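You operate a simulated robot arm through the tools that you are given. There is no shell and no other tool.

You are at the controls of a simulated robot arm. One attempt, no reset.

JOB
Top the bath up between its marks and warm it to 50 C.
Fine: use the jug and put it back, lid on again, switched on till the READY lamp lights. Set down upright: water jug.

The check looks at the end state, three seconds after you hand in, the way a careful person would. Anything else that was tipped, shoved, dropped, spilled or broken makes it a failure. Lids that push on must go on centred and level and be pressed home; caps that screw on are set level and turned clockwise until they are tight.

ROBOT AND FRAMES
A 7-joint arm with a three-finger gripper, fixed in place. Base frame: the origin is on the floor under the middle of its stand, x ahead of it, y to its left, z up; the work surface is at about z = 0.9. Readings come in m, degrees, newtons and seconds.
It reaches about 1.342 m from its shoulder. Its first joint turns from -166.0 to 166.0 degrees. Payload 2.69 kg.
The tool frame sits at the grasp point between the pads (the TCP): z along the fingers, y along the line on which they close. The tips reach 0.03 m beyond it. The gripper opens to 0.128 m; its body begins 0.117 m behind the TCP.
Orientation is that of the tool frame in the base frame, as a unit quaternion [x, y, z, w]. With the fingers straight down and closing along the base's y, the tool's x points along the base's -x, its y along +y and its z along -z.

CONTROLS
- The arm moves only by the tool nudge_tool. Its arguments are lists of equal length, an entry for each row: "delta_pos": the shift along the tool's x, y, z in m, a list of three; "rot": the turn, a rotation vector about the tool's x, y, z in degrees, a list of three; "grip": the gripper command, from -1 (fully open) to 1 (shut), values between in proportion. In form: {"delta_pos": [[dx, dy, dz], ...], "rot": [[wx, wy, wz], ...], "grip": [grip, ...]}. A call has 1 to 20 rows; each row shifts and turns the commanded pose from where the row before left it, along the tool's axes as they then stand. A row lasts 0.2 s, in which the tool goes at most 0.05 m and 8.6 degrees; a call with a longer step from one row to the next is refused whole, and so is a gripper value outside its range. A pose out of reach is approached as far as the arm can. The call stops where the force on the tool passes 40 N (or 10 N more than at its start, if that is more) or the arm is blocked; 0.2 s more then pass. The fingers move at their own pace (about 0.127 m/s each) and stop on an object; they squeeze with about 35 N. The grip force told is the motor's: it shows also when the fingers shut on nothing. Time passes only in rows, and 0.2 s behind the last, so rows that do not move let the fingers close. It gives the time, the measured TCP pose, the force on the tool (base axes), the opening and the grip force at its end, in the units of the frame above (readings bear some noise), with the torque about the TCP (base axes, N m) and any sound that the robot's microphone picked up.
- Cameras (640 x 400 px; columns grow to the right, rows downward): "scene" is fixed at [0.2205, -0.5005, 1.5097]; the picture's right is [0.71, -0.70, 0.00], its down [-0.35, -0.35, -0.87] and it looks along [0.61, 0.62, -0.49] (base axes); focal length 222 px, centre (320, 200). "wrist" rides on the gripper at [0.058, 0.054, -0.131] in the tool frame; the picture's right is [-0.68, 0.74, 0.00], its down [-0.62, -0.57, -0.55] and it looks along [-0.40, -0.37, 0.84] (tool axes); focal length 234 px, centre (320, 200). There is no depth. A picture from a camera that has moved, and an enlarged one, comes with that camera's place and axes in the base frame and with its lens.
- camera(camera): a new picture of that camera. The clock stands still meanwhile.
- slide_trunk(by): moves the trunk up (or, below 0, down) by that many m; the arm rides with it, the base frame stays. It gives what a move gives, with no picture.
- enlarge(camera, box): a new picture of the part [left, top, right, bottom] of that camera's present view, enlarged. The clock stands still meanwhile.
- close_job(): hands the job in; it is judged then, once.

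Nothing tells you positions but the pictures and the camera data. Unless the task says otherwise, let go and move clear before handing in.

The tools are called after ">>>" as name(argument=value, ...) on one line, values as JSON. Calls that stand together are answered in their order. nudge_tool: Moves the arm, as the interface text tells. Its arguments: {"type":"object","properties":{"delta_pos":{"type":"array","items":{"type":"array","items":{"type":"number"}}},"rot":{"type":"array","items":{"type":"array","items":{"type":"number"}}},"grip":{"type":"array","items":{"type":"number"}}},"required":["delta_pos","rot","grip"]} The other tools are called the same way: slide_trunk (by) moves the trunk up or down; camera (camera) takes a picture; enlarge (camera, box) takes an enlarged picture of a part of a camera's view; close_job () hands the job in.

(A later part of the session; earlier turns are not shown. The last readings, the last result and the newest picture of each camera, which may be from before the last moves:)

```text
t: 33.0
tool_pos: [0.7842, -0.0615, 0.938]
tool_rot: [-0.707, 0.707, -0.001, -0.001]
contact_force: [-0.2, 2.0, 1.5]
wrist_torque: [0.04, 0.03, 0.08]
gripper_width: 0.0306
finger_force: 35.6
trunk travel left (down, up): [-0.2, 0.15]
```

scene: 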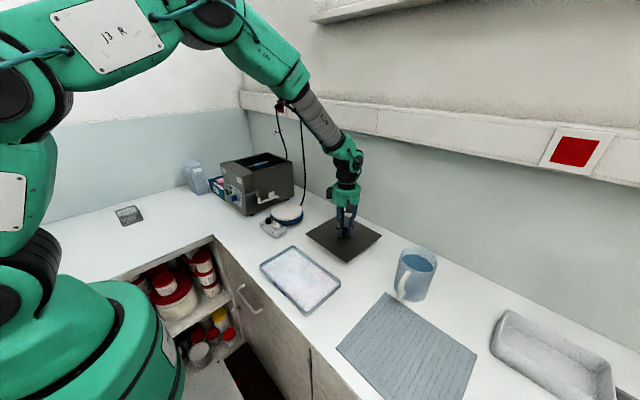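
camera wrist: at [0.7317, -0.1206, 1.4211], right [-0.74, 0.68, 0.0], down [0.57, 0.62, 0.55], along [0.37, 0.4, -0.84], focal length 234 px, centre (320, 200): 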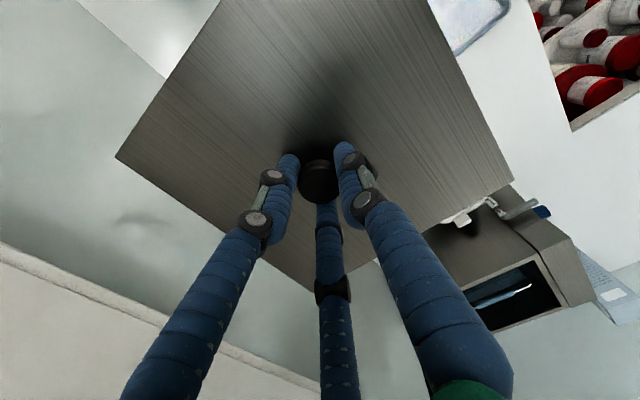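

The lid touches the bench (force turned upward at TCP z 0.938). I'll release and rise.

>>> nudge_tool(delta_pos=[[0, 0, 0], [0, 0, 0], [0, 0, -0.02], [0, 0, -0.05], [0, 0, -0.05], [0, 0, -0.05], [0, 0, -0.05], [0, 0, -0.05], [0, 0, 0]], rot=[[0, 0, 0], [0, 0, 0], [0, 0, 0], [0, 0, 0], [0, 0, 0], [0, 0, 0], [0, 0, 0], [0, 0, 0], [0, 0, 0]], grip=[-0.2, -0.2, -0.2, -1, -1, -1, -1, -1, -1])

>>> camera(camera="scene")

>>> camera(camera="wrist")

>>> enlarge(camera="scene", box=[215, 145, 305, 215])

```text
t: 35.0
tool_pos: [0.7827, -0.0609, 1.2094]
tool_rot: [-0.707, 0.707, 0.0, -0.001]
contact_force: [0.6, -0.4, 0.4]
wrist_torque: [0.01, -0.03, -0.02]
gripper_width: 0.1279
finger_force: 0.1
trunk travel left (down, up): [-0.2, 0.15]
```

```text
taken
```

scene: 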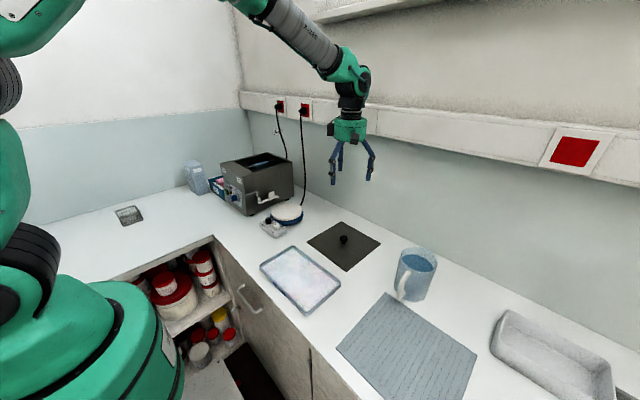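

```text
taken
camera wrist: at [0.7295, -0.1184, 1.3407], right [-0.74, 0.68, 0.0], down [0.57, 0.62, 0.55], along [0.37, 0.4, -0.84], focal length 234 px, centre (320, 200)
```

wrist: 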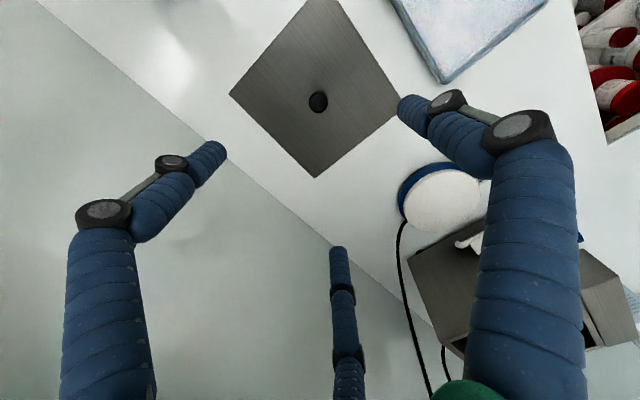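

```text
5.71 times, centred on (260, 180) of scene
camera zoom: at [0.2205, -0.5005, 1.5097], right [0.71, -0.7, 0.0], down [-0.35, -0.35, -0.87], along [0.61, 0.62, -0.49], focal length 1266 px, centre (663, 314)
```

zoom: 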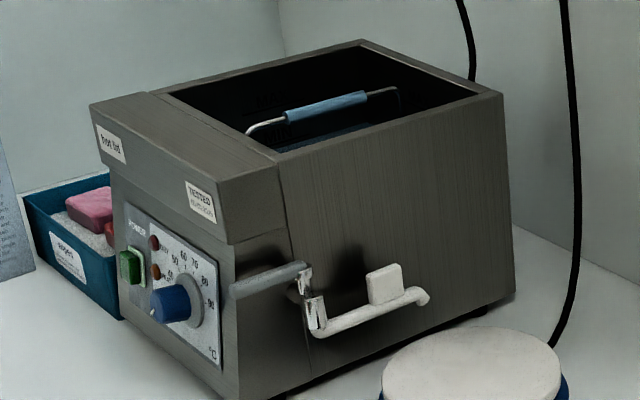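

The lid rests flat on the bench at about (0.785, -0.061), and the bath is open with a rack and its blue handle inside. Next I look down into the bath to find the level marks.

>>> nudge_tool(delta_pos=[[-0.0372, 0.013, -0.0119], [-0.0372, 0.013, -0.0119], [-0.0372, 0.013, -0.0119], [-0.0372, 0.013, -0.0119], [-0.0372, 0.013, -0.0119], [-0.0372, 0.013, -0.0119], [-0.0372, 0.013, -0.0119], [-0.0372, 0.013, -0.0119], [-0.0372, 0.013, -0.0119], [-0.0372, 0.013, -0.0119], [-0.0372, 0.013, -0.0119], [0, 0, 0]], rot=[[0, 0, 0], [0, 0, 0], [0, 0, 0], [0, 0, 0], [0, 0, 0], [0, 0, 0], [0, 0, 0], [0, 0, 0], [0, 0, 0], [0, 0, 0], [0, 0, 0], [0, 0, 0]], grip=[-1, -1, -1, -1, -1, -1, -1, -1, -1, -1, -1, -1])

>>> camera(camera="wrist")

>>> enlarge(camera="wrist", box=[220, 100, 420, 260])

```text
t: 37.6
tool_pos: [0.6428, 0.3462, 1.3384]
tool_rot: [-0.707, 0.707, 0.0, -0.001]
contact_force: [-0.6, 0.5, 0.3]
wrist_torque: [-0.03, 0.01, 0.02]
gripper_width: 0.128
finger_force: 0.0
trunk travel left (down, up): [-0.2, 0.15]
```

```text
taken
camera wrist: at [0.5892, 0.287, 1.4684], right [-0.74, 0.68, 0.0], down [0.57, 0.62, 0.55], along [0.37, 0.4, -0.84], focal length 234 px, centre (320, 200)
```

wrist: 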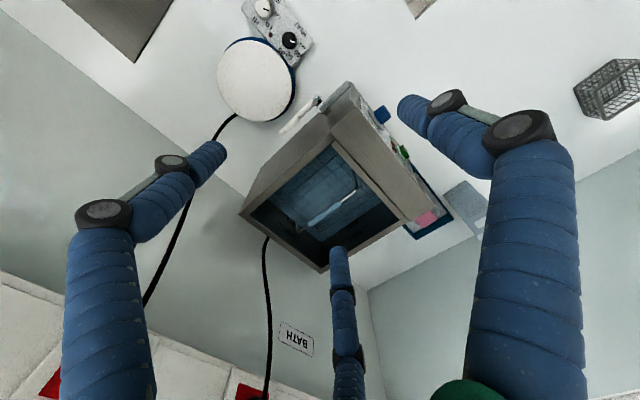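

```text
2.50 times, centred on (320, 180) of wrist
camera zoom: at [0.5892, 0.287, 1.4684], right [-0.74, 0.68, 0.0], down [0.57, 0.62, 0.55], along [0.37, 0.4, -0.84], focal length 585 px, centre (320, 250)
```

zoom: 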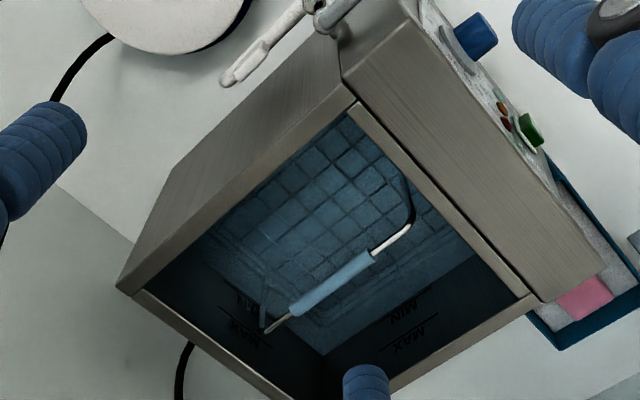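

I can see MAX and MIN lines on the inner back and left walls and blue water below. I'll zoom in for the present level.

>>> enlarge(camera="wrist", box=[320, 200, 380, 245])

>>> enlarge(camera="wrist", box=[255, 195, 345, 255])

>>> enlarge(camera="wrist", box=[270, 80, 340, 140])

```text
8.89 times, centred on (350, 222) of wrist
camera zoom: at [0.5892, 0.287, 1.4684], right [-0.74, 0.68, 0.0], down [0.57, 0.62, 0.55], along [0.37, 0.4, -0.84], focal length 2082 px, centre (53, 0)
```

zoom: 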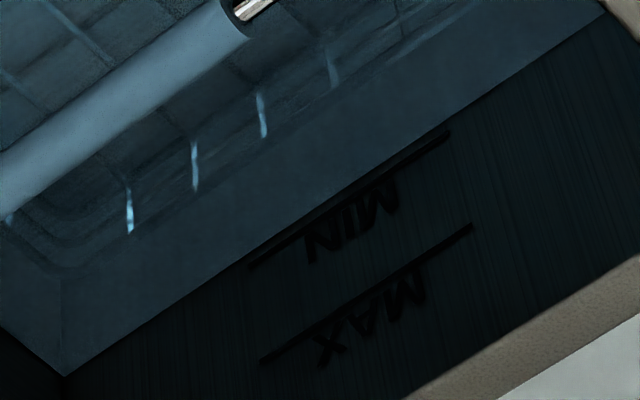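

```text
6.67 times, centred on (300, 225) of wrist
camera zoom: at [0.5892, 0.287, 1.4684], right [-0.74, 0.68, 0.0], down [0.57, 0.62, 0.55], along [0.37, 0.4, -0.84], focal length 1561 px, centre (453, 33)
```

zoom: 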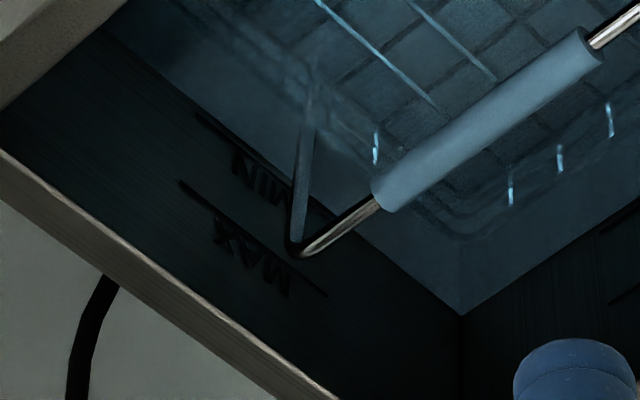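

```text
6.67 times, centred on (305, 110) of wrist
camera zoom: at [0.5892, 0.287, 1.4684], right [-0.74, 0.68, 0.0], down [0.57, 0.62, 0.55], along [0.37, 0.4, -0.84], focal length 1561 px, centre (420, 800)
```

zoom: 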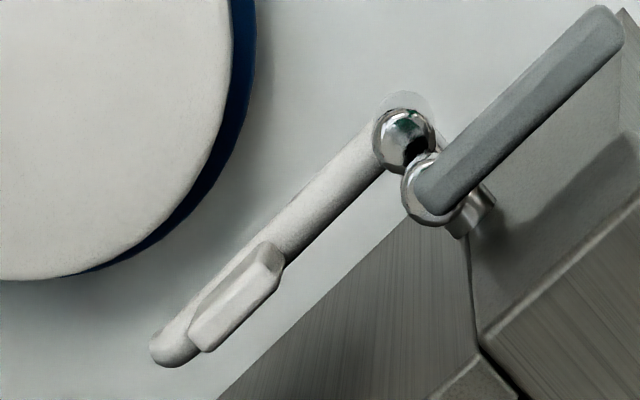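

Water stands about 5 mm under MIN (MIN ≈ z 1.030, MAX ≈ 1.067), so most of the jug should bring it between the marks; the drain tap looks shut. The gripper's three fingers close radially, so I plan to hold the jug from above and pour with the gripper on the robot's side. First I rehearse the pour posture empty above the bath.

>>> nudge_tool(delta_pos=[[-0.0368, -0.0254, 0.0036], [-0.0368, -0.0254, 0.0036], [-0.0368, -0.0254, 0.0036], [-0.0368, -0.0254, 0.0036], [-0.0368, -0.0254, 0.0036], [0, 0, 0], [0, 0, 0], [0, 0, 0], [0, 0, 0], [0, 0, 0], [0, 0, 0], [0, 0, 0], [0, 0, 0], [0, 0, 0], [0, 0, 0], [0, 0, 0], [0, 0, 0], [0, 0, 0], [0, 0, 0], [0, 0, 0]], rot=[[0, 0, 0], [0, 0, 0], [0, 0, 0], [0, 0, 0], [0, 0, 0], [0, 0, 8.57], [0, 0, 8.57], [0, 0, 8.57], [0, 0, 8.57], [0, 0, 8.57], [0, 0, 8.57], [0, 0, 8.57], [0, 0, 8.57], [0, 0, 8.57], [0, 0, 8.57], [0, 0, 8.57], [0, 0, 8.57], [0, 0, 8.57], [0, 0, 8.57], [0, 0, 0]], grip=[-1, -1, -1, -1, -1, -1, -1, -1, -1, -1, -1, -1, -1, -1, -1, -1, -1, -1, -1, -1])

>>> camera(camera="wrist")

>>> camera(camera="scene")

```text
t: 41.8
tool_pos: [0.7681, 0.5302, 1.3206]
tool_rot: [0.261, 0.965, -0.001, 0.0]
contact_force: [0.5, -0.1, -0.5]
wrist_torque: [0.03, 0.0, 0.02]
gripper_width: 0.1279
finger_force: 0.0
trunk travel left (down, up): [-0.2, 0.15]
```

```text
taken
camera wrist: at [0.7444, 0.6079, 1.4503], right [0.95, 0.3, 0.0], down [0.25, -0.8, 0.55], along [0.16, -0.52, -0.84], focal length 234 px, centre (320, 200)
```

wrist: 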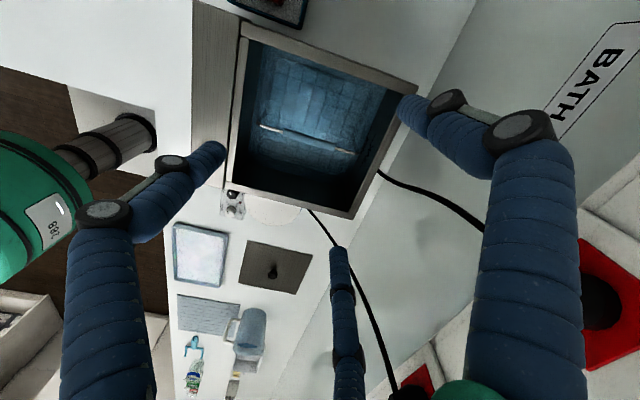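

```text
taken
```

scene: 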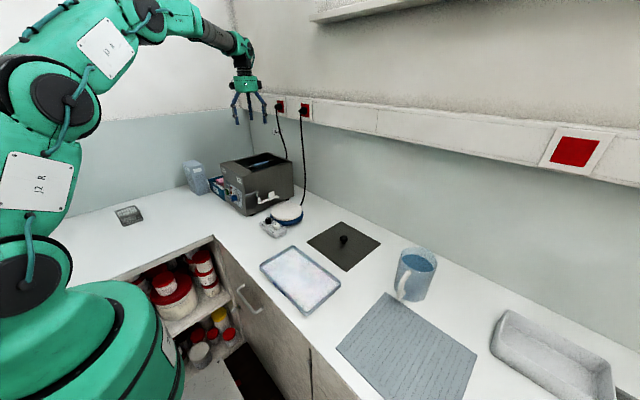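

The posture for pouring is fine so far and the bath opening is in clear view. I rehearse the tilt now (80 degrees, gripper swinging to the robot's side).

>>> nudge_tool(delta_pos=[[0, 0, 0], [0, 0, 0], [0, 0, 0], [0, 0, 0], [0, 0, 0], [0, 0, 0], [0, 0, 0], [0, 0, 0], [0, 0, 0], [0, 0, 0], [0, 0, 0]], rot=[[-6.93, 4.0, 0], [-6.93, 4.0, 0], [-6.93, 4.0, 0], [-6.93, 4.0, 0], [-6.93, 4.0, 0], [-6.93, 4.0, 0], [-6.93, 4.0, 0], [-6.93, 4.0, 0], [-6.93, 4.0, 0], [-6.93, 4.0, 0], [0, 0, 0]], grip=[-1, -1, -1, -1, -1, -1, -1, -1, -1, -1, -1])

>>> camera(camera="scene")

>>> camera(camera="wrist")

```text
t: 44.2
tool_pos: [0.7706, 0.531, 1.3179]
tool_rot: [0.199, 0.74, 0.621, -0.167]
contact_force: [0.6, 0.0, -0.3]
wrist_torque: [0.03, 0.02, 0.03]
gripper_width: 0.1281
finger_force: 0.0
trunk travel left (down, up): [-0.2, 0.15]
```

```text
taken
```

scene: 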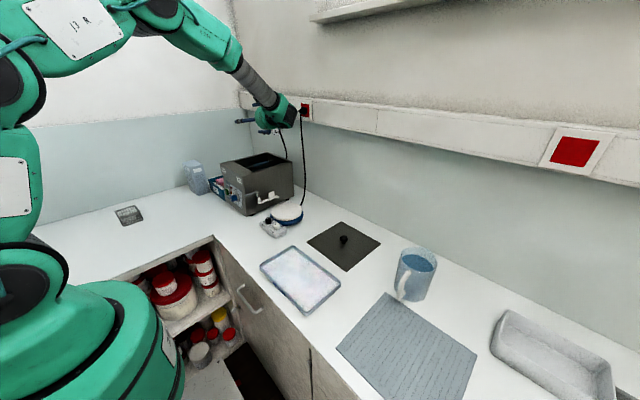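

```text
taken
camera wrist: at [0.746, 0.4157, 1.4157], right [0.95, 0.05, 0.29], down [0.25, -0.68, -0.69], along [0.16, 0.73, -0.66], focal length 234 px, centre (320, 200)
```

wrist: 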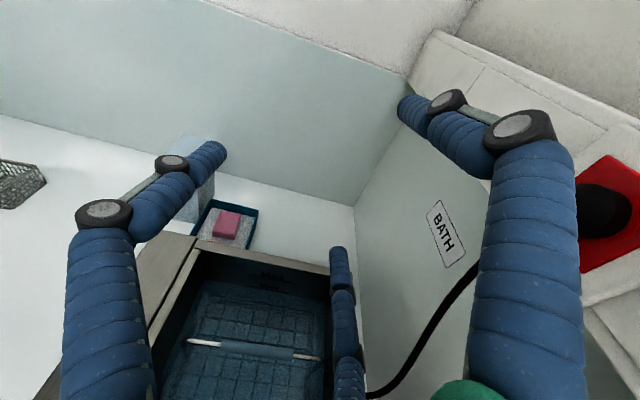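

The 80-degree pour posture works and even leaves the wrist camera a view into the bath. I'll undo the tilt and go over to the jug.

>>> nudge_tool(delta_pos=[[0, 0, 0], [0, 0, 0], [0, 0, 0], [0, 0, 0], [0, 0, 0], [0, 0, 0], [0, 0, 0], [0, 0, 0], [0, 0, 0], [0, 0, 0], [0, 0, 0]], rot=[[6.93, -4.0, 0], [6.93, -4.0, 0], [6.93, -4.0, 0], [6.93, -4.0, 0], [6.93, -4.0, 0], [6.93, -4.0, 0], [6.93, -4.0, 0], [6.93, -4.0, 0], [6.93, -4.0, 0], [6.93, -4.0, 0], [0, 0, 0]], grip=[-1, -1, -1, -1, -1, -1, -1, -1, -1, -1, -1])

>>> nudge_tool(delta_pos=[[-0.0218, -0.039, 0], [-0.0218, -0.039, 0], [-0.0218, -0.039, 0], [-0.0218, -0.039, 0], [-0.0218, -0.039, 0], [-0.0218, -0.039, 0], [-0.0218, -0.039, 0], [-0.0218, -0.039, 0], [-0.0218, -0.039, 0], [-0.0218, -0.039, 0], [-0.0218, -0.039, 0], [-0.0218, -0.039, 0], [-0.0218, -0.039, 0], [-0.0218, -0.039, 0], [-0.0218, -0.039, 0], [-0.0218, -0.039, 0], [-0.0218, -0.039, 0], [-0.0218, -0.039, 0], [-0.0218, -0.039, 0], [-0.0218, -0.039, 0]], rot=[[0, 0, 0], [0, 0, 0], [0, 0, 0], [0, 0, 0], [0, 0, 0], [0, 0, 0], [0, 0, 0], [0, 0, 0], [0, 0, 0], [0, 0, 0], [0, 0, 0], [0, 0, 0], [0, 0, 0], [0, 0, 0], [0, 0, 0], [0, 0, 0], [0, 0, 0], [0, 0, 0], [0, 0, 0], [0, 0, 0]], grip=[-1, -1, -1, -1, -1, -1, -1, -1, -1, -1, -1, -1, -1, -1, -1, -1, -1, -1, -1, -1])

>>> nudge_tool(delta_pos=[[0, 0, 0], [0, 0, 0], [0, 0, 0], [0, 0, 0], [0, 0, 0], [0, 0, 0], [0, 0, 0], [0, 0, 0], [0, 0, 0], [0, 0, 0], [0, 0, 0], [0, 0, 0]], rot=[[0, 0, -8.2], [0, 0, -8.2], [0, 0, -8.2], [0, 0, -8.2], [0, 0, -8.2], [0, 0, -8.2], [0, 0, -8.2], [0, 0, -8.2], [0, 0, -8.2], [0, 0, -8.2], [0, 0, -8], [0, 0, 0]], grip=[-1, -1, -1, -1, -1, -1, -1, -1, -1, -1, -1, -1])

>>> camera(camera="wrist")

>>> camera(camera="scene")

```text
t: 46.6
tool_pos: [0.7693, 0.5317, 1.3191]
tool_rot: [0.259, 0.966, -0.001, 0.0]
contact_force: [-0.1, 0.8, 0.9]
wrist_torque: [-0.05, 0.0, -0.01]
gripper_width: 0.1282
finger_force: 0.0
trunk travel left (down, up): [-0.2, 0.15]
```

```text
t: 50.8
tool_pos: [0.7553, -0.365, 1.3206]
tool_rot: [0.259, 0.966, 0.0, -0.001]
contact_force: [-0.7, 0.0, 0.0]
wrist_torque: [0.02, -0.02, 0.03]
gripper_width: 0.128
finger_force: 0.0
trunk travel left (down, up): [-0.2, 0.15]
```

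```text
t: 53.4
tool_pos: [0.7557, -0.3626, 1.3204]
tool_rot: [-0.501, 0.866, 0.0, -0.002]
contact_force: [-0.2, -0.1, 0.1]
wrist_torque: [0.02, -0.02, -0.02]
gripper_width: 0.1281
finger_force: 0.1
trunk travel left (down, up): [-0.2, 0.15]
```

```text
taken
camera wrist: at [0.6802, -0.3865, 1.4514], right [-0.3, 0.95, 0.0], down [0.8, 0.25, 0.55], along [0.52, 0.16, -0.84], focal length 234 px, centre (320, 200)
```

wrist: 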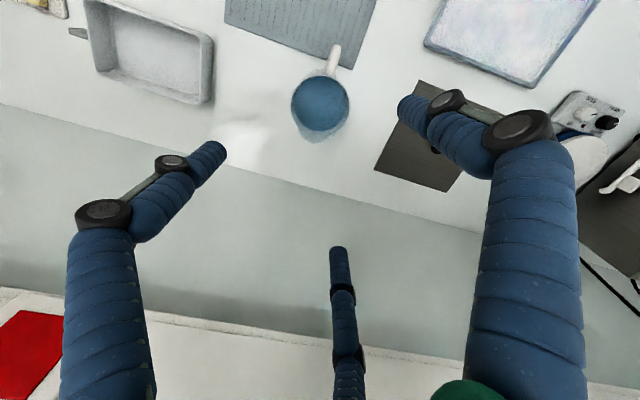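

```text
taken
```

scene: 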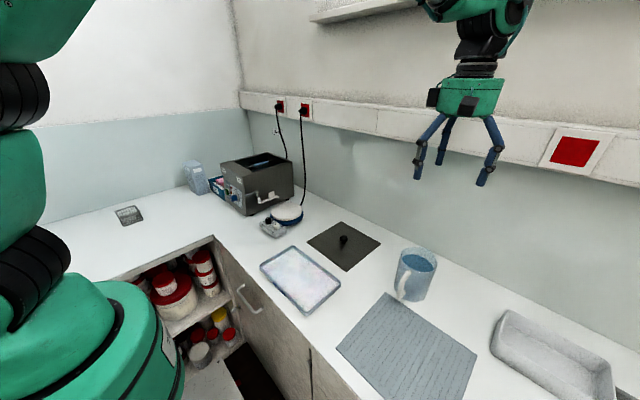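

The jug lies below the gripper in the wrist view, handle pointing towards the robot. I zoom in to measure its rim, handle and spout directions.

>>> enlarge(camera="wrist", box=[275, 35, 375, 150])

>>> enlarge(camera="scene", box=[380, 235, 450, 315])

```text
3.48 times, centred on (325, 92) of wrist
camera zoom: at [0.6802, -0.3865, 1.4514], right [-0.3, 0.95, 0.0], down [0.8, 0.25, 0.55], along [0.52, 0.16, -0.84], focal length 814 px, centre (303, 574)
```

zoom: 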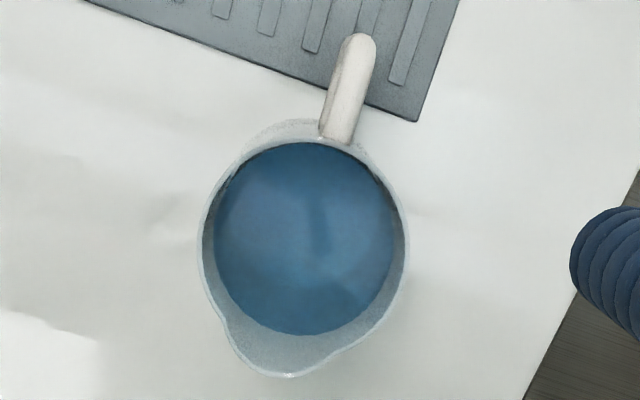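

```text
5.00 times, centred on (415, 275) of scene
camera zoom: at [0.2205, -0.5005, 1.5097], right [0.71, -0.7, 0.0], down [-0.35, -0.35, -0.87], along [0.61, 0.62, -0.49], focal length 1107 px, centre (-155, -175)
```

zoom: 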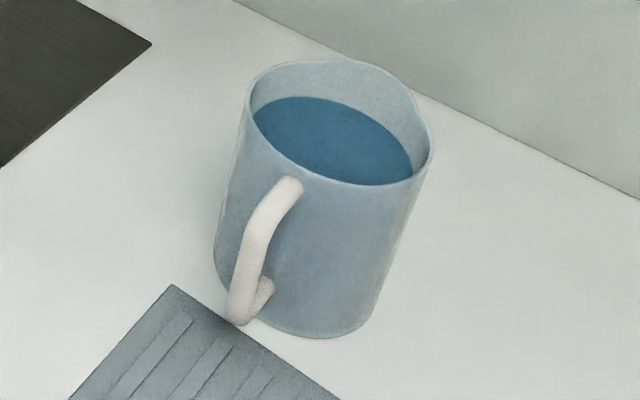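

The jug's rim centre is near (0.755, -0.364), about 0.10 m across, rim height about 1.045; the spout points about +x, the handle -x. I'll turn slightly so both handle and spout fall between fingers, then lower to just above the rim and check.

>>> nudge_tool(delta_pos=[[0, 0, 0], [0, 0, 0.04], [0, 0, 0.045], [0, 0, 0.045], [0, 0, 0.04], [0, 0, 0.03], [0, 0, 0]], rot=[[0, 0, -8.5], [0, 0, 0], [0, 0, 0], [0, 0, 0], [0, 0, 0], [0, 0, 0], [0, 0, 0]], grip=[-1, -1, -1, -1, -1, -1, -1])

>>> camera(camera="wrist")

>>> enlarge(camera="scene", box=[360, 180, 480, 310])

```text
t: 55.0
tool_pos: [0.7566, -0.3624, 1.1197]
tool_rot: [-0.563, 0.827, -0.001, 0.0]
contact_force: [0.7, 0.6, 0.6]
wrist_torque: [-0.01, 0.02, -0.02]
gripper_width: 0.1281
finger_force: 0.1
trunk travel left (down, up): [-0.2, 0.15]
```

```text
taken
camera wrist: at [0.6852, -0.3971, 1.2505], right [-0.44, 0.9, 0.0], down [0.75, 0.37, 0.55], along [0.49, 0.24, -0.84], focal length 234 px, centre (320, 200)
```

wrist: 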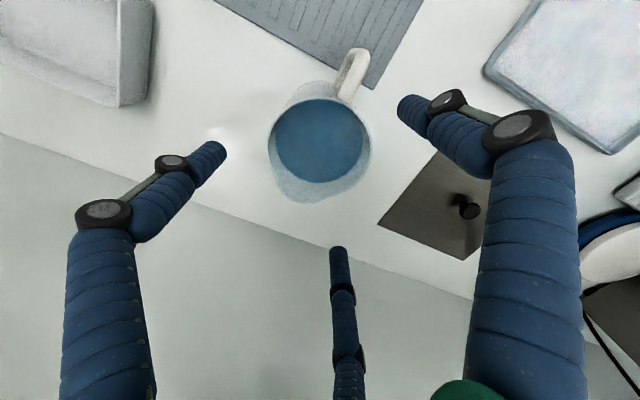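

```text
3.08 times, centred on (420, 245) of scene
camera zoom: at [0.2205, -0.5005, 1.5097], right [0.71, -0.7, 0.0], down [-0.35, -0.35, -0.87], along [0.61, 0.62, -0.49], focal length 682 px, centre (12, 62)
```

zoom: 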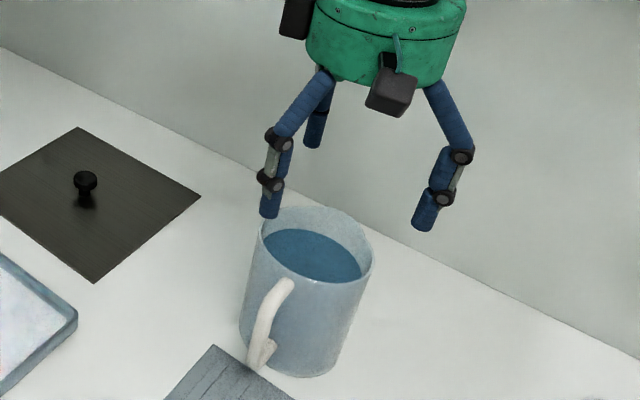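

The rim centre is within 2 mm of the tool axis, and handle and spout lie in gaps between fingers. I'll lower around the jug in two stages.

>>> nudge_tool(delta_pos=[[0.0018, 0.0004, 0.02], [0, 0, 0.02], [0, 0, 0.02], [0, 0, 0.02], [0, 0, 0]], rot=[[0, 0, 0], [0, 0, 0], [0, 0, 0], [0, 0, 0], [0, 0, 0]], grip=[-1, -1, -1, -1, -1])

>>> camera(camera="wrist")

>>> enlarge(camera="scene", box=[360, 200, 480, 310])

```text
t: 56.2
tool_pos: [0.755, -0.3624, 1.0382]
tool_rot: [-0.562, 0.827, 0.0, -0.001]
contact_force: [-0.1, -0.4, -0.8]
wrist_torque: [0.0, 0.01, 0.02]
gripper_width: 0.1282
finger_force: 0.0
trunk travel left (down, up): [-0.2, 0.15]
```

```text
taken
camera wrist: at [0.6837, -0.3967, 1.1699], right [-0.44, 0.9, 0.0], down [0.75, 0.37, 0.55], along [0.49, 0.24, -0.84], focal length 234 px, centre (320, 200)
```

wrist: 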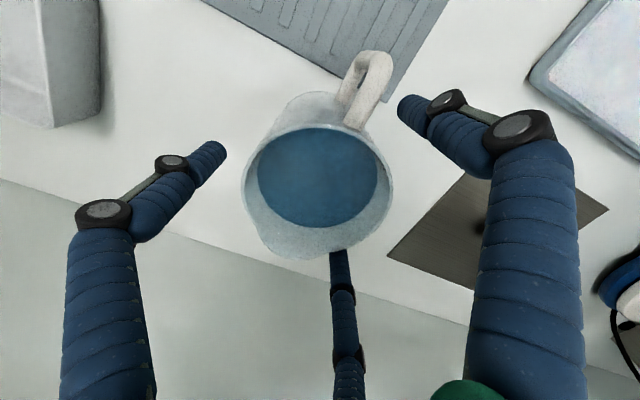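

```text
3.64 times, centred on (420, 255) of scene
camera zoom: at [0.2205, -0.5005, 1.5097], right [0.71, -0.7, 0.0], down [-0.35, -0.35, -0.87], along [0.61, 0.62, -0.49], focal length 805 px, centre (-44, 0)
```

zoom: 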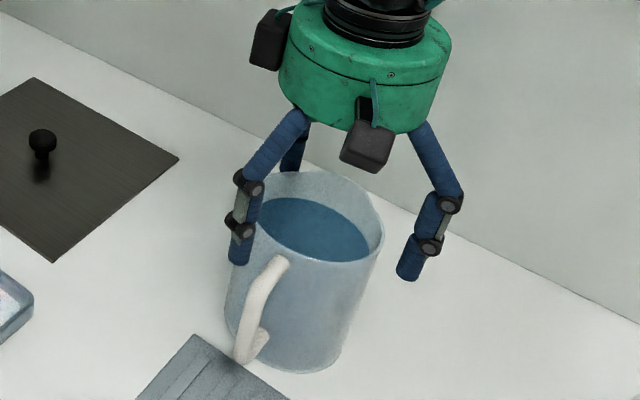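

All three fingers are outside the rim with clearance. I'll lower to the grasp height and close.

>>> nudge_tool(delta_pos=[[0, 0, 0.015], [0, 0, 0.015], [0, 0, 0.015], [0, 0, 0], [0, 0, 0]], rot=[[0, 0, 0], [0, 0, 0], [0, 0, 0], [0, 0, 0], [0, 0, 0]], grip=[-1, -1, -1, -1, -1])

>>> camera(camera="wrist")

>>> enlarge(camera="scene", box=[360, 200, 480, 310])

```text
t: 57.4
tool_pos: [0.7557, -0.3649, 0.9947]
tool_rot: [-0.563, 0.826, -0.001, -0.001]
contact_force: [0.6, 0.4, -0.3]
wrist_torque: [-0.02, -0.01, -0.01]
gripper_width: 0.1278
finger_force: 0.0
trunk travel left (down, up): [-0.2, 0.15]
```

```text
taken
camera wrist: at [0.6832, -0.3982, 1.1246], right [-0.44, 0.9, 0.0], down [0.75, 0.37, 0.55], along [0.49, 0.24, -0.84], focal length 234 px, centre (320, 200)
```

wrist: 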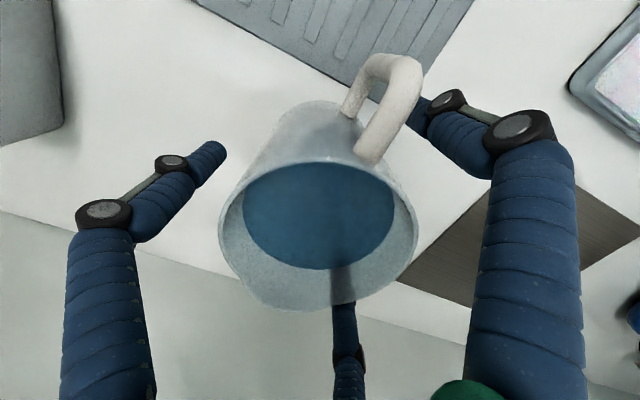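

```text
3.64 times, centred on (420, 255) of scene
camera zoom: at [0.2205, -0.5005, 1.5097], right [0.71, -0.7, 0.0], down [-0.35, -0.35, -0.87], along [0.61, 0.62, -0.49], focal length 805 px, centre (-44, 0)
```

zoom: 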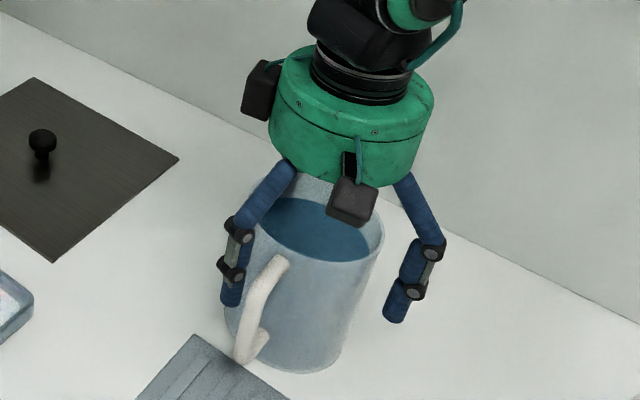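

The fingers are around the body with clearance to the handle. I'll close in steps to centre gently, then squeeze.

>>> nudge_tool(delta_pos=[[0, 0, 0], [0, 0, 0], [0, 0, 0], [0, 0, 0], [0, 0, 0], [0, 0, 0], [0, 0, 0], [0, 0, 0]], rot=[[0, 0, 0], [0, 0, 0], [0, 0, 0], [0, 0, 0], [0, 0, 0], [0, 0, 0], [0, 0, 0], [0, 0, 0]], grip=[-0.8, -0.65, -0.58, -0.5, -0.3, 1, 1, 1])

>>> camera(camera="wrist")

>>> enlarge(camera="scene", box=[360, 200, 480, 310])

```text
t: 59.2
tool_pos: [0.7567, -0.3639, 0.9938]
tool_rot: [-0.563, 0.827, 0.0, 0.0]
contact_force: [3.6, -0.4, 4.3]
wrist_torque: [0.1, -0.25, -0.09]
gripper_width: 0.1019
finger_force: 35.2
trunk travel left (down, up): [-0.2, 0.15]
```

```text
taken
camera wrist: at [0.6835, -0.3983, 1.1249], right [-0.44, 0.9, 0.0], down [0.75, 0.37, 0.55], along [0.49, 0.24, -0.84], focal length 234 px, centre (320, 200)
```

wrist: 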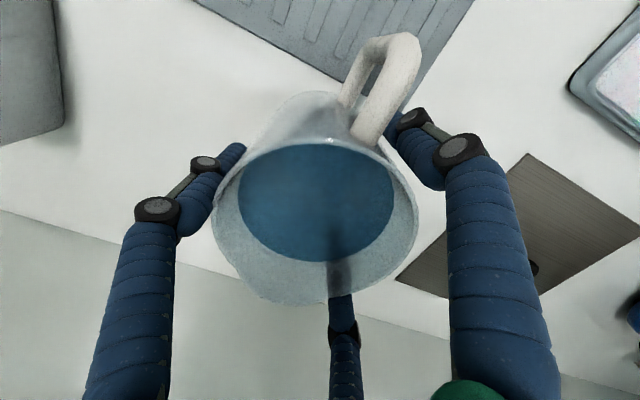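

```text
3.64 times, centred on (420, 255) of scene
camera zoom: at [0.2205, -0.5005, 1.5097], right [0.71, -0.7, 0.0], down [-0.35, -0.35, -0.87], along [0.61, 0.62, -0.49], focal length 805 px, centre (-44, 0)
```

zoom: 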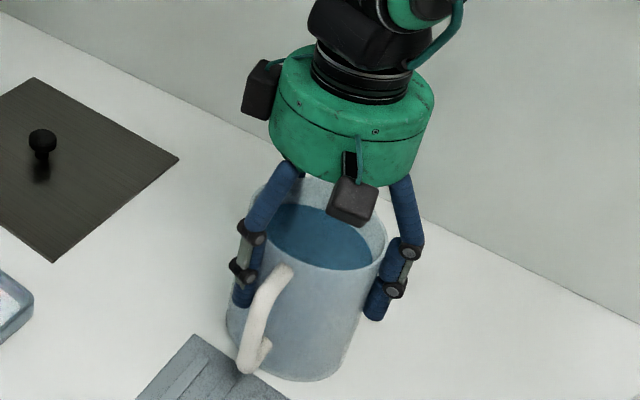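

The jug is gripped (opening 0.102, 35 N). I'll make a slow test lift of 2 cm.

>>> nudge_tool(delta_pos=[[0, 0, -0.002], [0, 0, -0.003], [0, 0, -0.004], [0, 0, -0.005], [0, 0, -0.005], [0, 0, -0.003], [0, 0, 0]], rot=[[0, 0, 0], [0, 0, 0], [0, 0, 0], [0, 0, 0], [0, 0, 0], [0, 0, 0], [0, 0, 0]], grip=[1, 1, 1, 1, 1, 1, 1])

>>> camera(camera="wrist")

>>> enlarge(camera="scene", box=[360, 200, 480, 310])

```text
t: 60.8
tool_pos: [0.7554, -0.3635, 1.0166]
tool_rot: [-0.563, 0.826, -0.001, -0.002]
contact_force: [-0.3, -0.6, -9.3]
wrist_torque: [-0.01, -0.02, 0.03]
gripper_width: 0.0999
finger_force: 35.3
trunk travel left (down, up): [-0.2, 0.15]
```

```text
taken
camera wrist: at [0.6833, -0.3986, 1.148], right [-0.44, 0.9, 0.0], down [0.75, 0.37, 0.55], along [0.49, 0.24, -0.84], focal length 234 px, centre (320, 200)
```

wrist: 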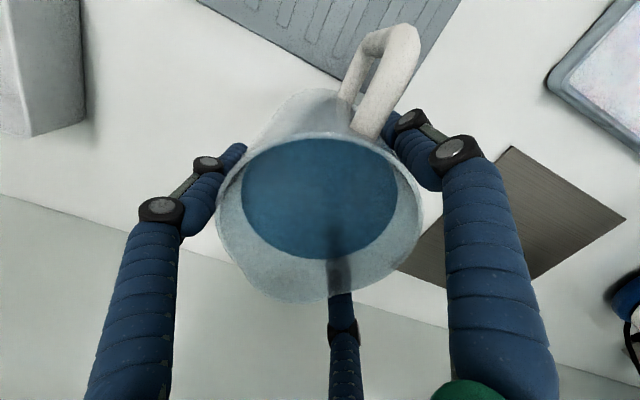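

```text
3.64 times, centred on (420, 255) of scene
camera zoom: at [0.2205, -0.5005, 1.5097], right [0.71, -0.7, 0.0], down [-0.35, -0.35, -0.87], along [0.61, 0.62, -0.49], focal length 805 px, centre (-44, 0)
```

zoom: 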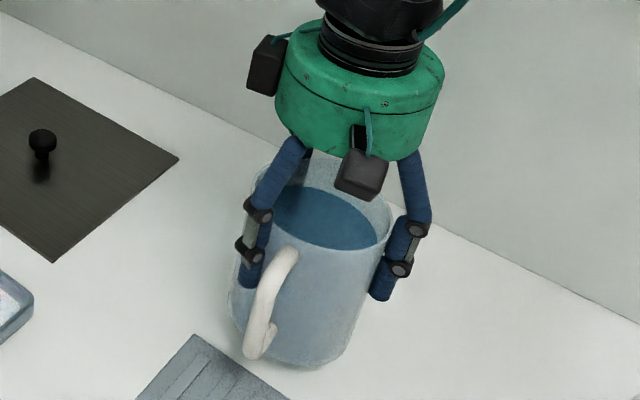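

The jug hangs level, total weight about 9.3 N (roughly 0.75 L of water). I'll raise it smoothly.

>>> nudge_tool(delta_pos=[[0, 0, -0.005], [0, 0, -0.01], [0, 0, -0.015], [0, 0, -0.02], [0, 0, -0.02], [0, 0, -0.02], [0, 0, -0.02], [0, 0, -0.02], [0, 0, -0.02], [0, 0, -0.02], [0, 0, -0.02], [0, 0, -0.02], [0, 0, -0.02], [0, 0, -0.02], [0, 0, -0.02], [0, 0, -0.02], [0, 0, -0.015], [0, 0, -0.01], [0, 0, -0.005], [0, 0, 0]], rot=[[0, 0, 0], [0, 0, 0], [0, 0, 0], [0, 0, 0], [0, 0, 0], [0, 0, 0], [0, 0, 0], [0, 0, 0], [0, 0, 0], [0, 0, 0], [0, 0, 0], [0, 0, 0], [0, 0, 0], [0, 0, 0], [0, 0, 0], [0, 0, 0], [0, 0, 0], [0, 0, 0], [0, 0, 0], [0, 0, 0]], grip=[1, 1, 1, 1, 1, 1, 1, 1, 1, 1, 1, 1, 1, 1, 1, 1, 1, 1, 1, 1])

>>> camera(camera="wrist")

>>> camera(camera="scene")

```text
t: 65.0
tool_pos: [0.7564, -0.3627, 1.3365]
tool_rot: [-0.563, 0.826, 0.0, -0.001]
contact_force: [-0.4, 0.9, -9.2]
wrist_torque: [-0.04, 0.02, -0.04]
gripper_width: 0.0998
finger_force: 35.0
trunk travel left (down, up): [-0.2, 0.15]
```

```text
taken
camera wrist: at [0.6847, -0.3983, 1.4675], right [-0.44, 0.9, 0.0], down [0.75, 0.37, 0.55], along [0.49, 0.24, -0.84], focal length 234 px, centre (320, 200)
```

wrist: 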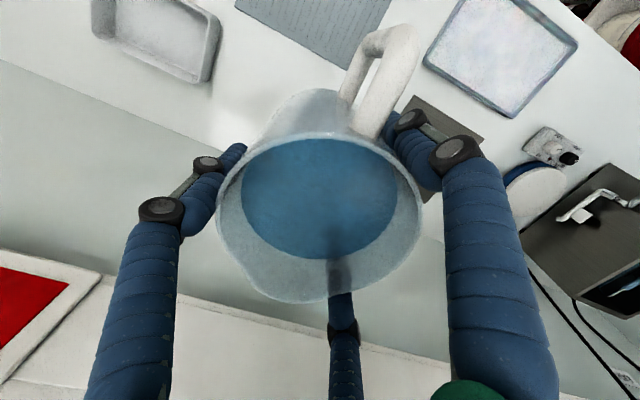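

```text
taken
```

scene: 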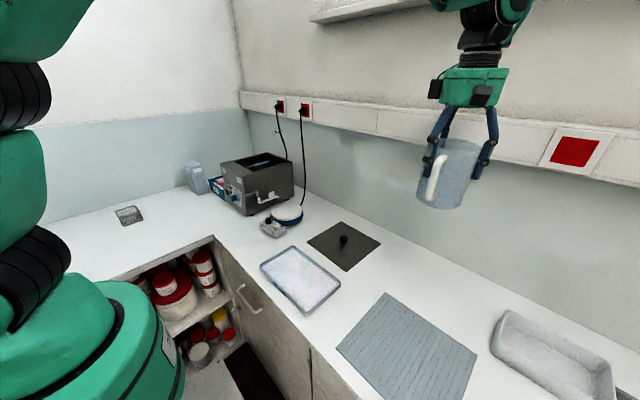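

The jug is steady in the grip. I'll carry it smoothly along to above the bath.

>>> nudge_tool(delta_pos=[[-0.00936, 0.00352, 0.005], [-0.01872, 0.00704, 0.005], [-0.02808, 0.01057, 0.005], [-0.02808, 0.01057, 0], [-0.02808, 0.01057, 0], [-0.02808, 0.01057, 0], [-0.02808, 0.01057, 0], [-0.02808, 0.01057, 0], [-0.02808, 0.01057, 0], [-0.02808, 0.01057, 0], [-0.02808, 0.01057, 0], [-0.02808, 0.01057, 0], [-0.02808, 0.01057, 0], [-0.02808, 0.01057, 0], [-0.02808, 0.01057, 0], [-0.02808, 0.01057, 0], [-0.02808, 0.01057, 0], [-0.02808, 0.01057, 0], [-0.02808, 0.01057, 0], [-0.02808, 0.01057, 0]], rot=[[0, 0, 0], [0, 0, 0], [0, 0, 0], [0, 0, 0], [0, 0, 0], [0, 0, 0], [0, 0, 0], [0, 0, 0], [0, 0, 0], [0, 0, 0], [0, 0, 0], [0, 0, 0], [0, 0, 0], [0, 0, 0], [0, 0, 0], [0, 0, 0], [0, 0, 0], [0, 0, 0], [0, 0, 0], [0, 0, 0]], grip=[1, 1, 1, 1, 1, 1, 1, 1, 1, 1, 1, 1, 1, 1, 1, 1, 1, 1, 1, 1])

>>> nudge_tool(delta_pos=[[-0.02808, 0.01057, 0], [-0.02808, 0.01057, 0], [-0.02808, 0.01057, 0], [-0.02808, 0.01057, 0], [-0.02808, 0.01057, 0], [-0.02808, 0.01057, 0], [-0.02808, 0.01057, 0], [-0.02808, 0.01057, 0], [-0.02808, 0.01057, 0], [-0.02592, 0.00976, 0], [-0.01404, 0.00528, 0], [-0.00468, 0.00176, 0], [0, 0, 0]], rot=[[0, 0, 0], [0, 0, 0], [0, 0, 0], [0, 0, 0], [0, 0, 0], [0, 0, 0], [0, 0, 0], [0, 0, 0], [0, 0, 0], [0, 0, 0], [0, 0, 0], [0, 0, 0], [0, 0, 0]], grip=[1, 1, 1, 1, 1, 1, 1, 1, 1, 1, 1, 1, 1])

>>> camera(camera="scene")

```text
t: 69.2
tool_pos: [0.7651, 0.2064, 1.3204]
tool_rot: [-0.563, 0.827, -0.001, -0.001]
contact_force: [0.7, -0.2, -9.6]
wrist_torque: [-0.04, 0.0, 0.03]
gripper_width: 0.0998
finger_force: 35.1
trunk travel left (down, up): [-0.2, 0.15]
```

```text
t: 72.0
tool_pos: [0.7668, 0.5264, 1.3199]
tool_rot: [-0.563, 0.826, 0.0, -0.001]
contact_force: [0.9, -0.8, -9.5]
wrist_torque: [-0.02, 0.0, -0.03]
gripper_width: 0.0998
finger_force: 34.6
trunk travel left (down, up): [-0.2, 0.15]
```

```text
taken
```

scene: 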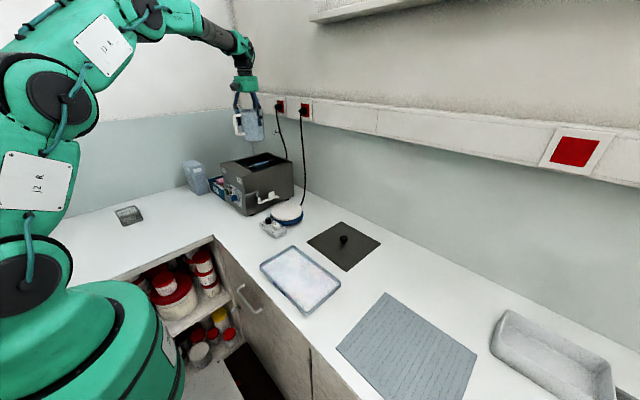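

The jug is above the bath. Now I yaw it about 95 degrees so the spout points to -y, the planned pour direction.

>>> nudge_tool(delta_pos=[[0, 0, 0], [0, 0, 0], [0, 0, 0], [0, 0, 0], [0, 0, 0], [0, 0, 0], [0, 0, 0], [0, 0, 0], [0, 0, 0], [0, 0, 0], [0, 0, 0], [0, 0, 0], [0, 0, 0], [0, 0, 0], [0, 0, 0], [0, 0, 0], [0, 0, 0], [0, 0, 0]], rot=[[0, 0, 2], [0, 0, 5], [0, 0, 6], [0, 0, 6], [0, 0, 6], [0, 0, 6], [0, 0, 6], [0, 0, 6], [0, 0, 6], [0, 0, 6], [0, 0, 6], [0, 0, 6], [0, 0, 6], [0, 0, 6], [0, 0, 6], [0, 0, 6], [0, 0, 3.5], [0, 0, 0]], grip=[1, 1, 1, 1, 1, 1, 1, 1, 1, 1, 1, 1, 1, 1, 1, 1, 1, 1])

>>> camera(camera="wrist")

>>> enlarge(camera="scene", box=[180, 60, 340, 220])

```text
t: 75.8
tool_pos: [0.7703, 0.5252, 1.3202]
tool_rot: [0.225, 0.974, -0.001, 0.001]
contact_force: [0.2, -0.2, -9.7]
wrist_torque: [-0.01, 0.0, -0.01]
gripper_width: 0.0999
finger_force: 35.3
trunk travel left (down, up): [-0.2, 0.15]
```

```text
taken
camera wrist: at [0.74, 0.5999, 1.4513], right [0.93, 0.36, 0.0], down [0.31, -0.78, 0.55], along [0.2, -0.51, -0.84], focal length 234 px, centre (320, 200)
```

wrist: 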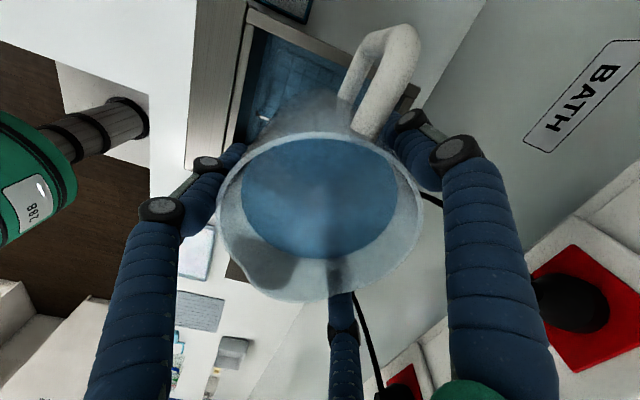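

```text
2.50 times, centred on (260, 140) of scene
camera zoom: at [0.2205, -0.5005, 1.5097], right [0.71, -0.7, 0.0], down [-0.35, -0.35, -0.87], along [0.61, 0.62, -0.49], focal length 554 px, centre (470, 350)
```

zoom: 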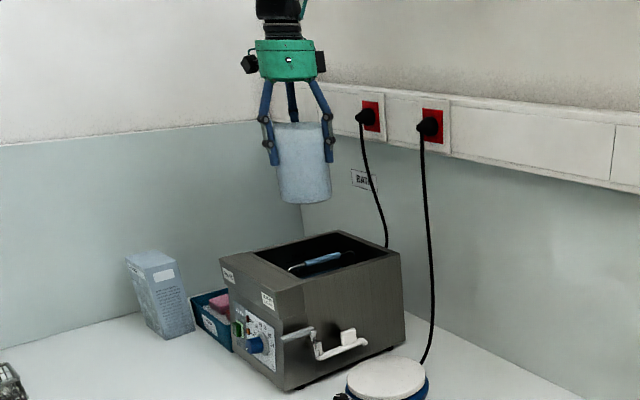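

The jug is over the bath with its spout towards the robot's right side. I zoom in to check the exact spout direction before tilting.

>>> enlarge(camera="wrist", box=[200, 110, 440, 310])

```text
2.00 times, centred on (320, 210) of wrist
camera zoom: at [0.74, 0.5999, 1.4513], right [0.93, 0.36, 0.0], down [0.31, -0.78, 0.55], along [0.2, -0.51, -0.84], focal length 468 px, centre (320, 180)
```

zoom: 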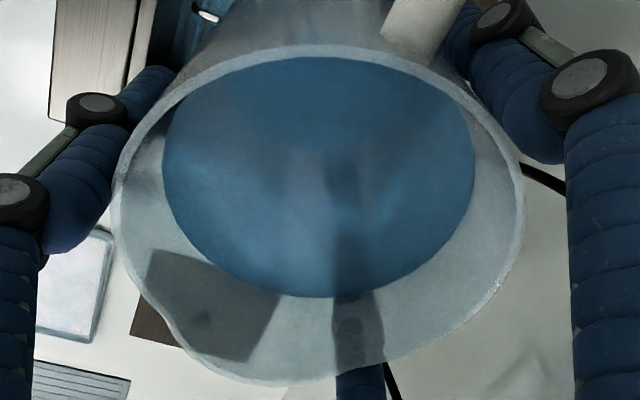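

The spout tip lies almost exactly in the -y direction. I'll lower to pouring height, shift a little to +y so the stream lands mid-bath, and tilt to 35 degrees first.

>>> nudge_tool(delta_pos=[[0.0015, 0.00315, 0.007], [0.00306, 0.0063, 0.014], [0.00306, 0.0063, 0.014], [0.00306, 0.0063, 0.014], [0.00306, 0.0063, 0.014], [0.0015, 0.00315, 0.007], [0, 0, 0], [0, 0, 0], [0, 0, 0], [0, 0, 0], [0, 0, 0], [0, 0, 0], [0, 0, 0], [0, 0, 0], [0, 0, 0]], rot=[[0, 0, 0], [0, 0, 0], [0, 0, 0], [0, 0, 0], [0, 0, 0], [0, 0, 0], [-1.8, 0.876, 0], [-3.6, 1.752, 0], [-4.495, 2.19, 0], [-4.495, 2.19, 0], [-4.495, 2.19, 0], [-4.495, 2.19, 0], [-4.495, 2.19, 0], [-3.6, 1.752, 0], [0, 0, 0]], grip=[1, 1, 1, 1, 1, 1, 1, 1, 1, 1, 1, 1, 1, 1, 1])

>>> camera(camera="wrist")

>>> enlarge(camera="scene", box=[180, 60, 340, 220])

```text
t: 79.0
tool_pos: [0.7693, 0.559, 1.2509]
tool_rot: [0.215, 0.929, 0.294, -0.068]
contact_force: [-0.7, -0.7, -8.4]
wrist_torque: [-0.15, 0.0, 0.0]
gripper_width: 0.0997
finger_force: 34.8
trunk travel left (down, up): [-0.2, 0.15]
```

```text
taken
camera wrist: at [0.7395, 0.5452, 1.4], right [0.93, 0.3, 0.21], down [0.31, -0.95, 0.0], along [0.2, 0.06, -0.98], focal length 234 px, centre (320, 200)
```

wrist: 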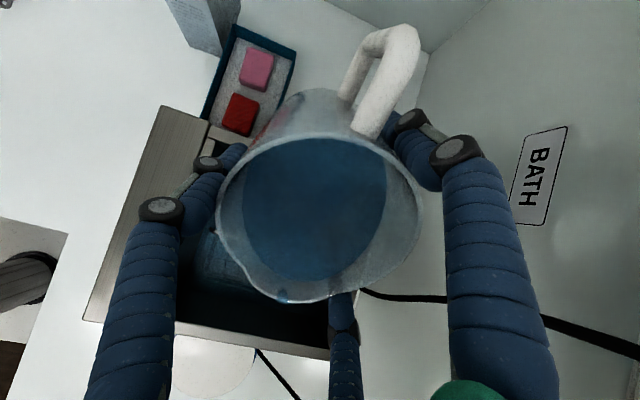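

```text
2.50 times, centred on (260, 140) of scene
camera zoom: at [0.2205, -0.5005, 1.5097], right [0.71, -0.7, 0.0], down [-0.35, -0.35, -0.87], along [0.61, 0.62, -0.49], focal length 554 px, centre (470, 350)
```

zoom: 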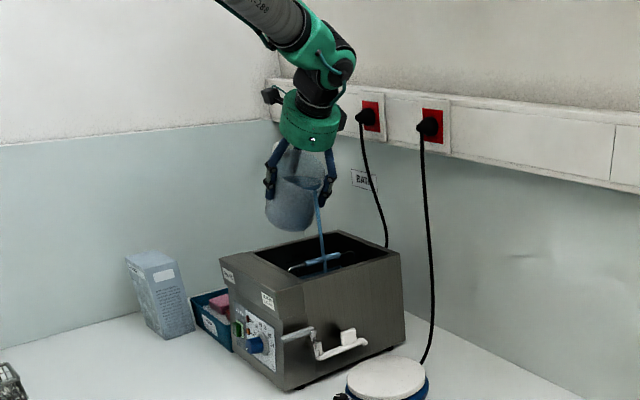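

The jug is pouring already, and the thin stream falls inside the bath opening. I continue tilting slowly.

>>> nudge_tool(delta_pos=[[0, 0, 0], [0, 0, 0], [0, 0, 0], [0, 0, 0], [0, 0, 0], [0, 0, 0], [0, 0, 0], [0, 0, 0], [0, 0, 0], [0, 0, 0]], rot=[[-0.9, 0.438, 0], [-0.9, 0.438, 0], [-0.9, 0.438, 0], [-0.9, 0.438, 0], [-0.9, 0.438, 0], [-0.9, 0.438, 0], [-0.9, 0.438, 0], [-0.9, 0.438, 0], [-0.9, 0.438, 0], [-0.9, 0.438, 0]], grip=[1, 1, 1, 1, 1, 1, 1, 1, 1, 1])

>>> camera(camera="wrist")

>>> enlarge(camera="scene", box=[200, 90, 320, 210])

```text
t: 81.2
tool_pos: [0.7701, 0.5606, 1.252]
tool_rot: [0.207, 0.9, 0.373, -0.086]
contact_force: [-0.7, -0.2, -7.2]
wrist_torque: [-0.15, -0.02, 0.02]
gripper_width: 0.0997
finger_force: 34.7
trunk travel left (down, up): [-0.2, 0.15]
```

```text
taken
camera wrist: at [0.7396, 0.5198, 1.3959], right [0.93, 0.26, 0.26], down [0.31, -0.94, -0.16], along [0.2, 0.23, -0.95], focal length 234 px, centre (320, 200)
```

wrist: 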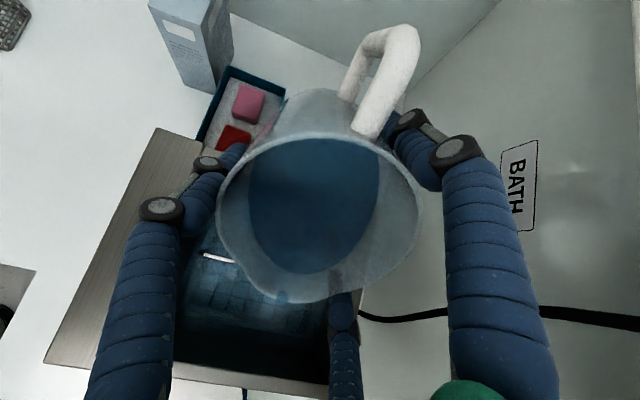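

```text
3.33 times, centred on (260, 150) of scene
camera zoom: at [0.2205, -0.5005, 1.5097], right [0.71, -0.7, 0.0], down [-0.35, -0.35, -0.87], along [0.61, 0.62, -0.49], focal length 738 px, centre (520, 367)
```

zoom: 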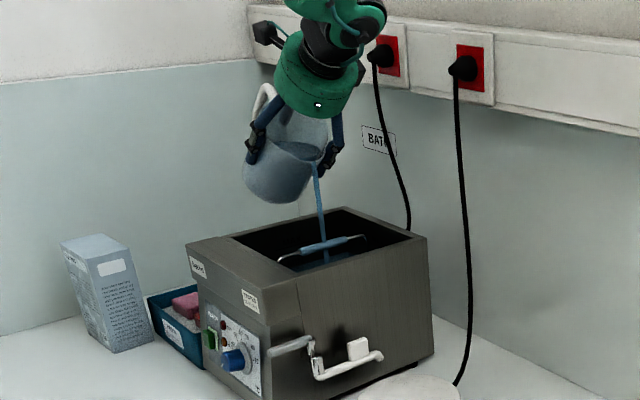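

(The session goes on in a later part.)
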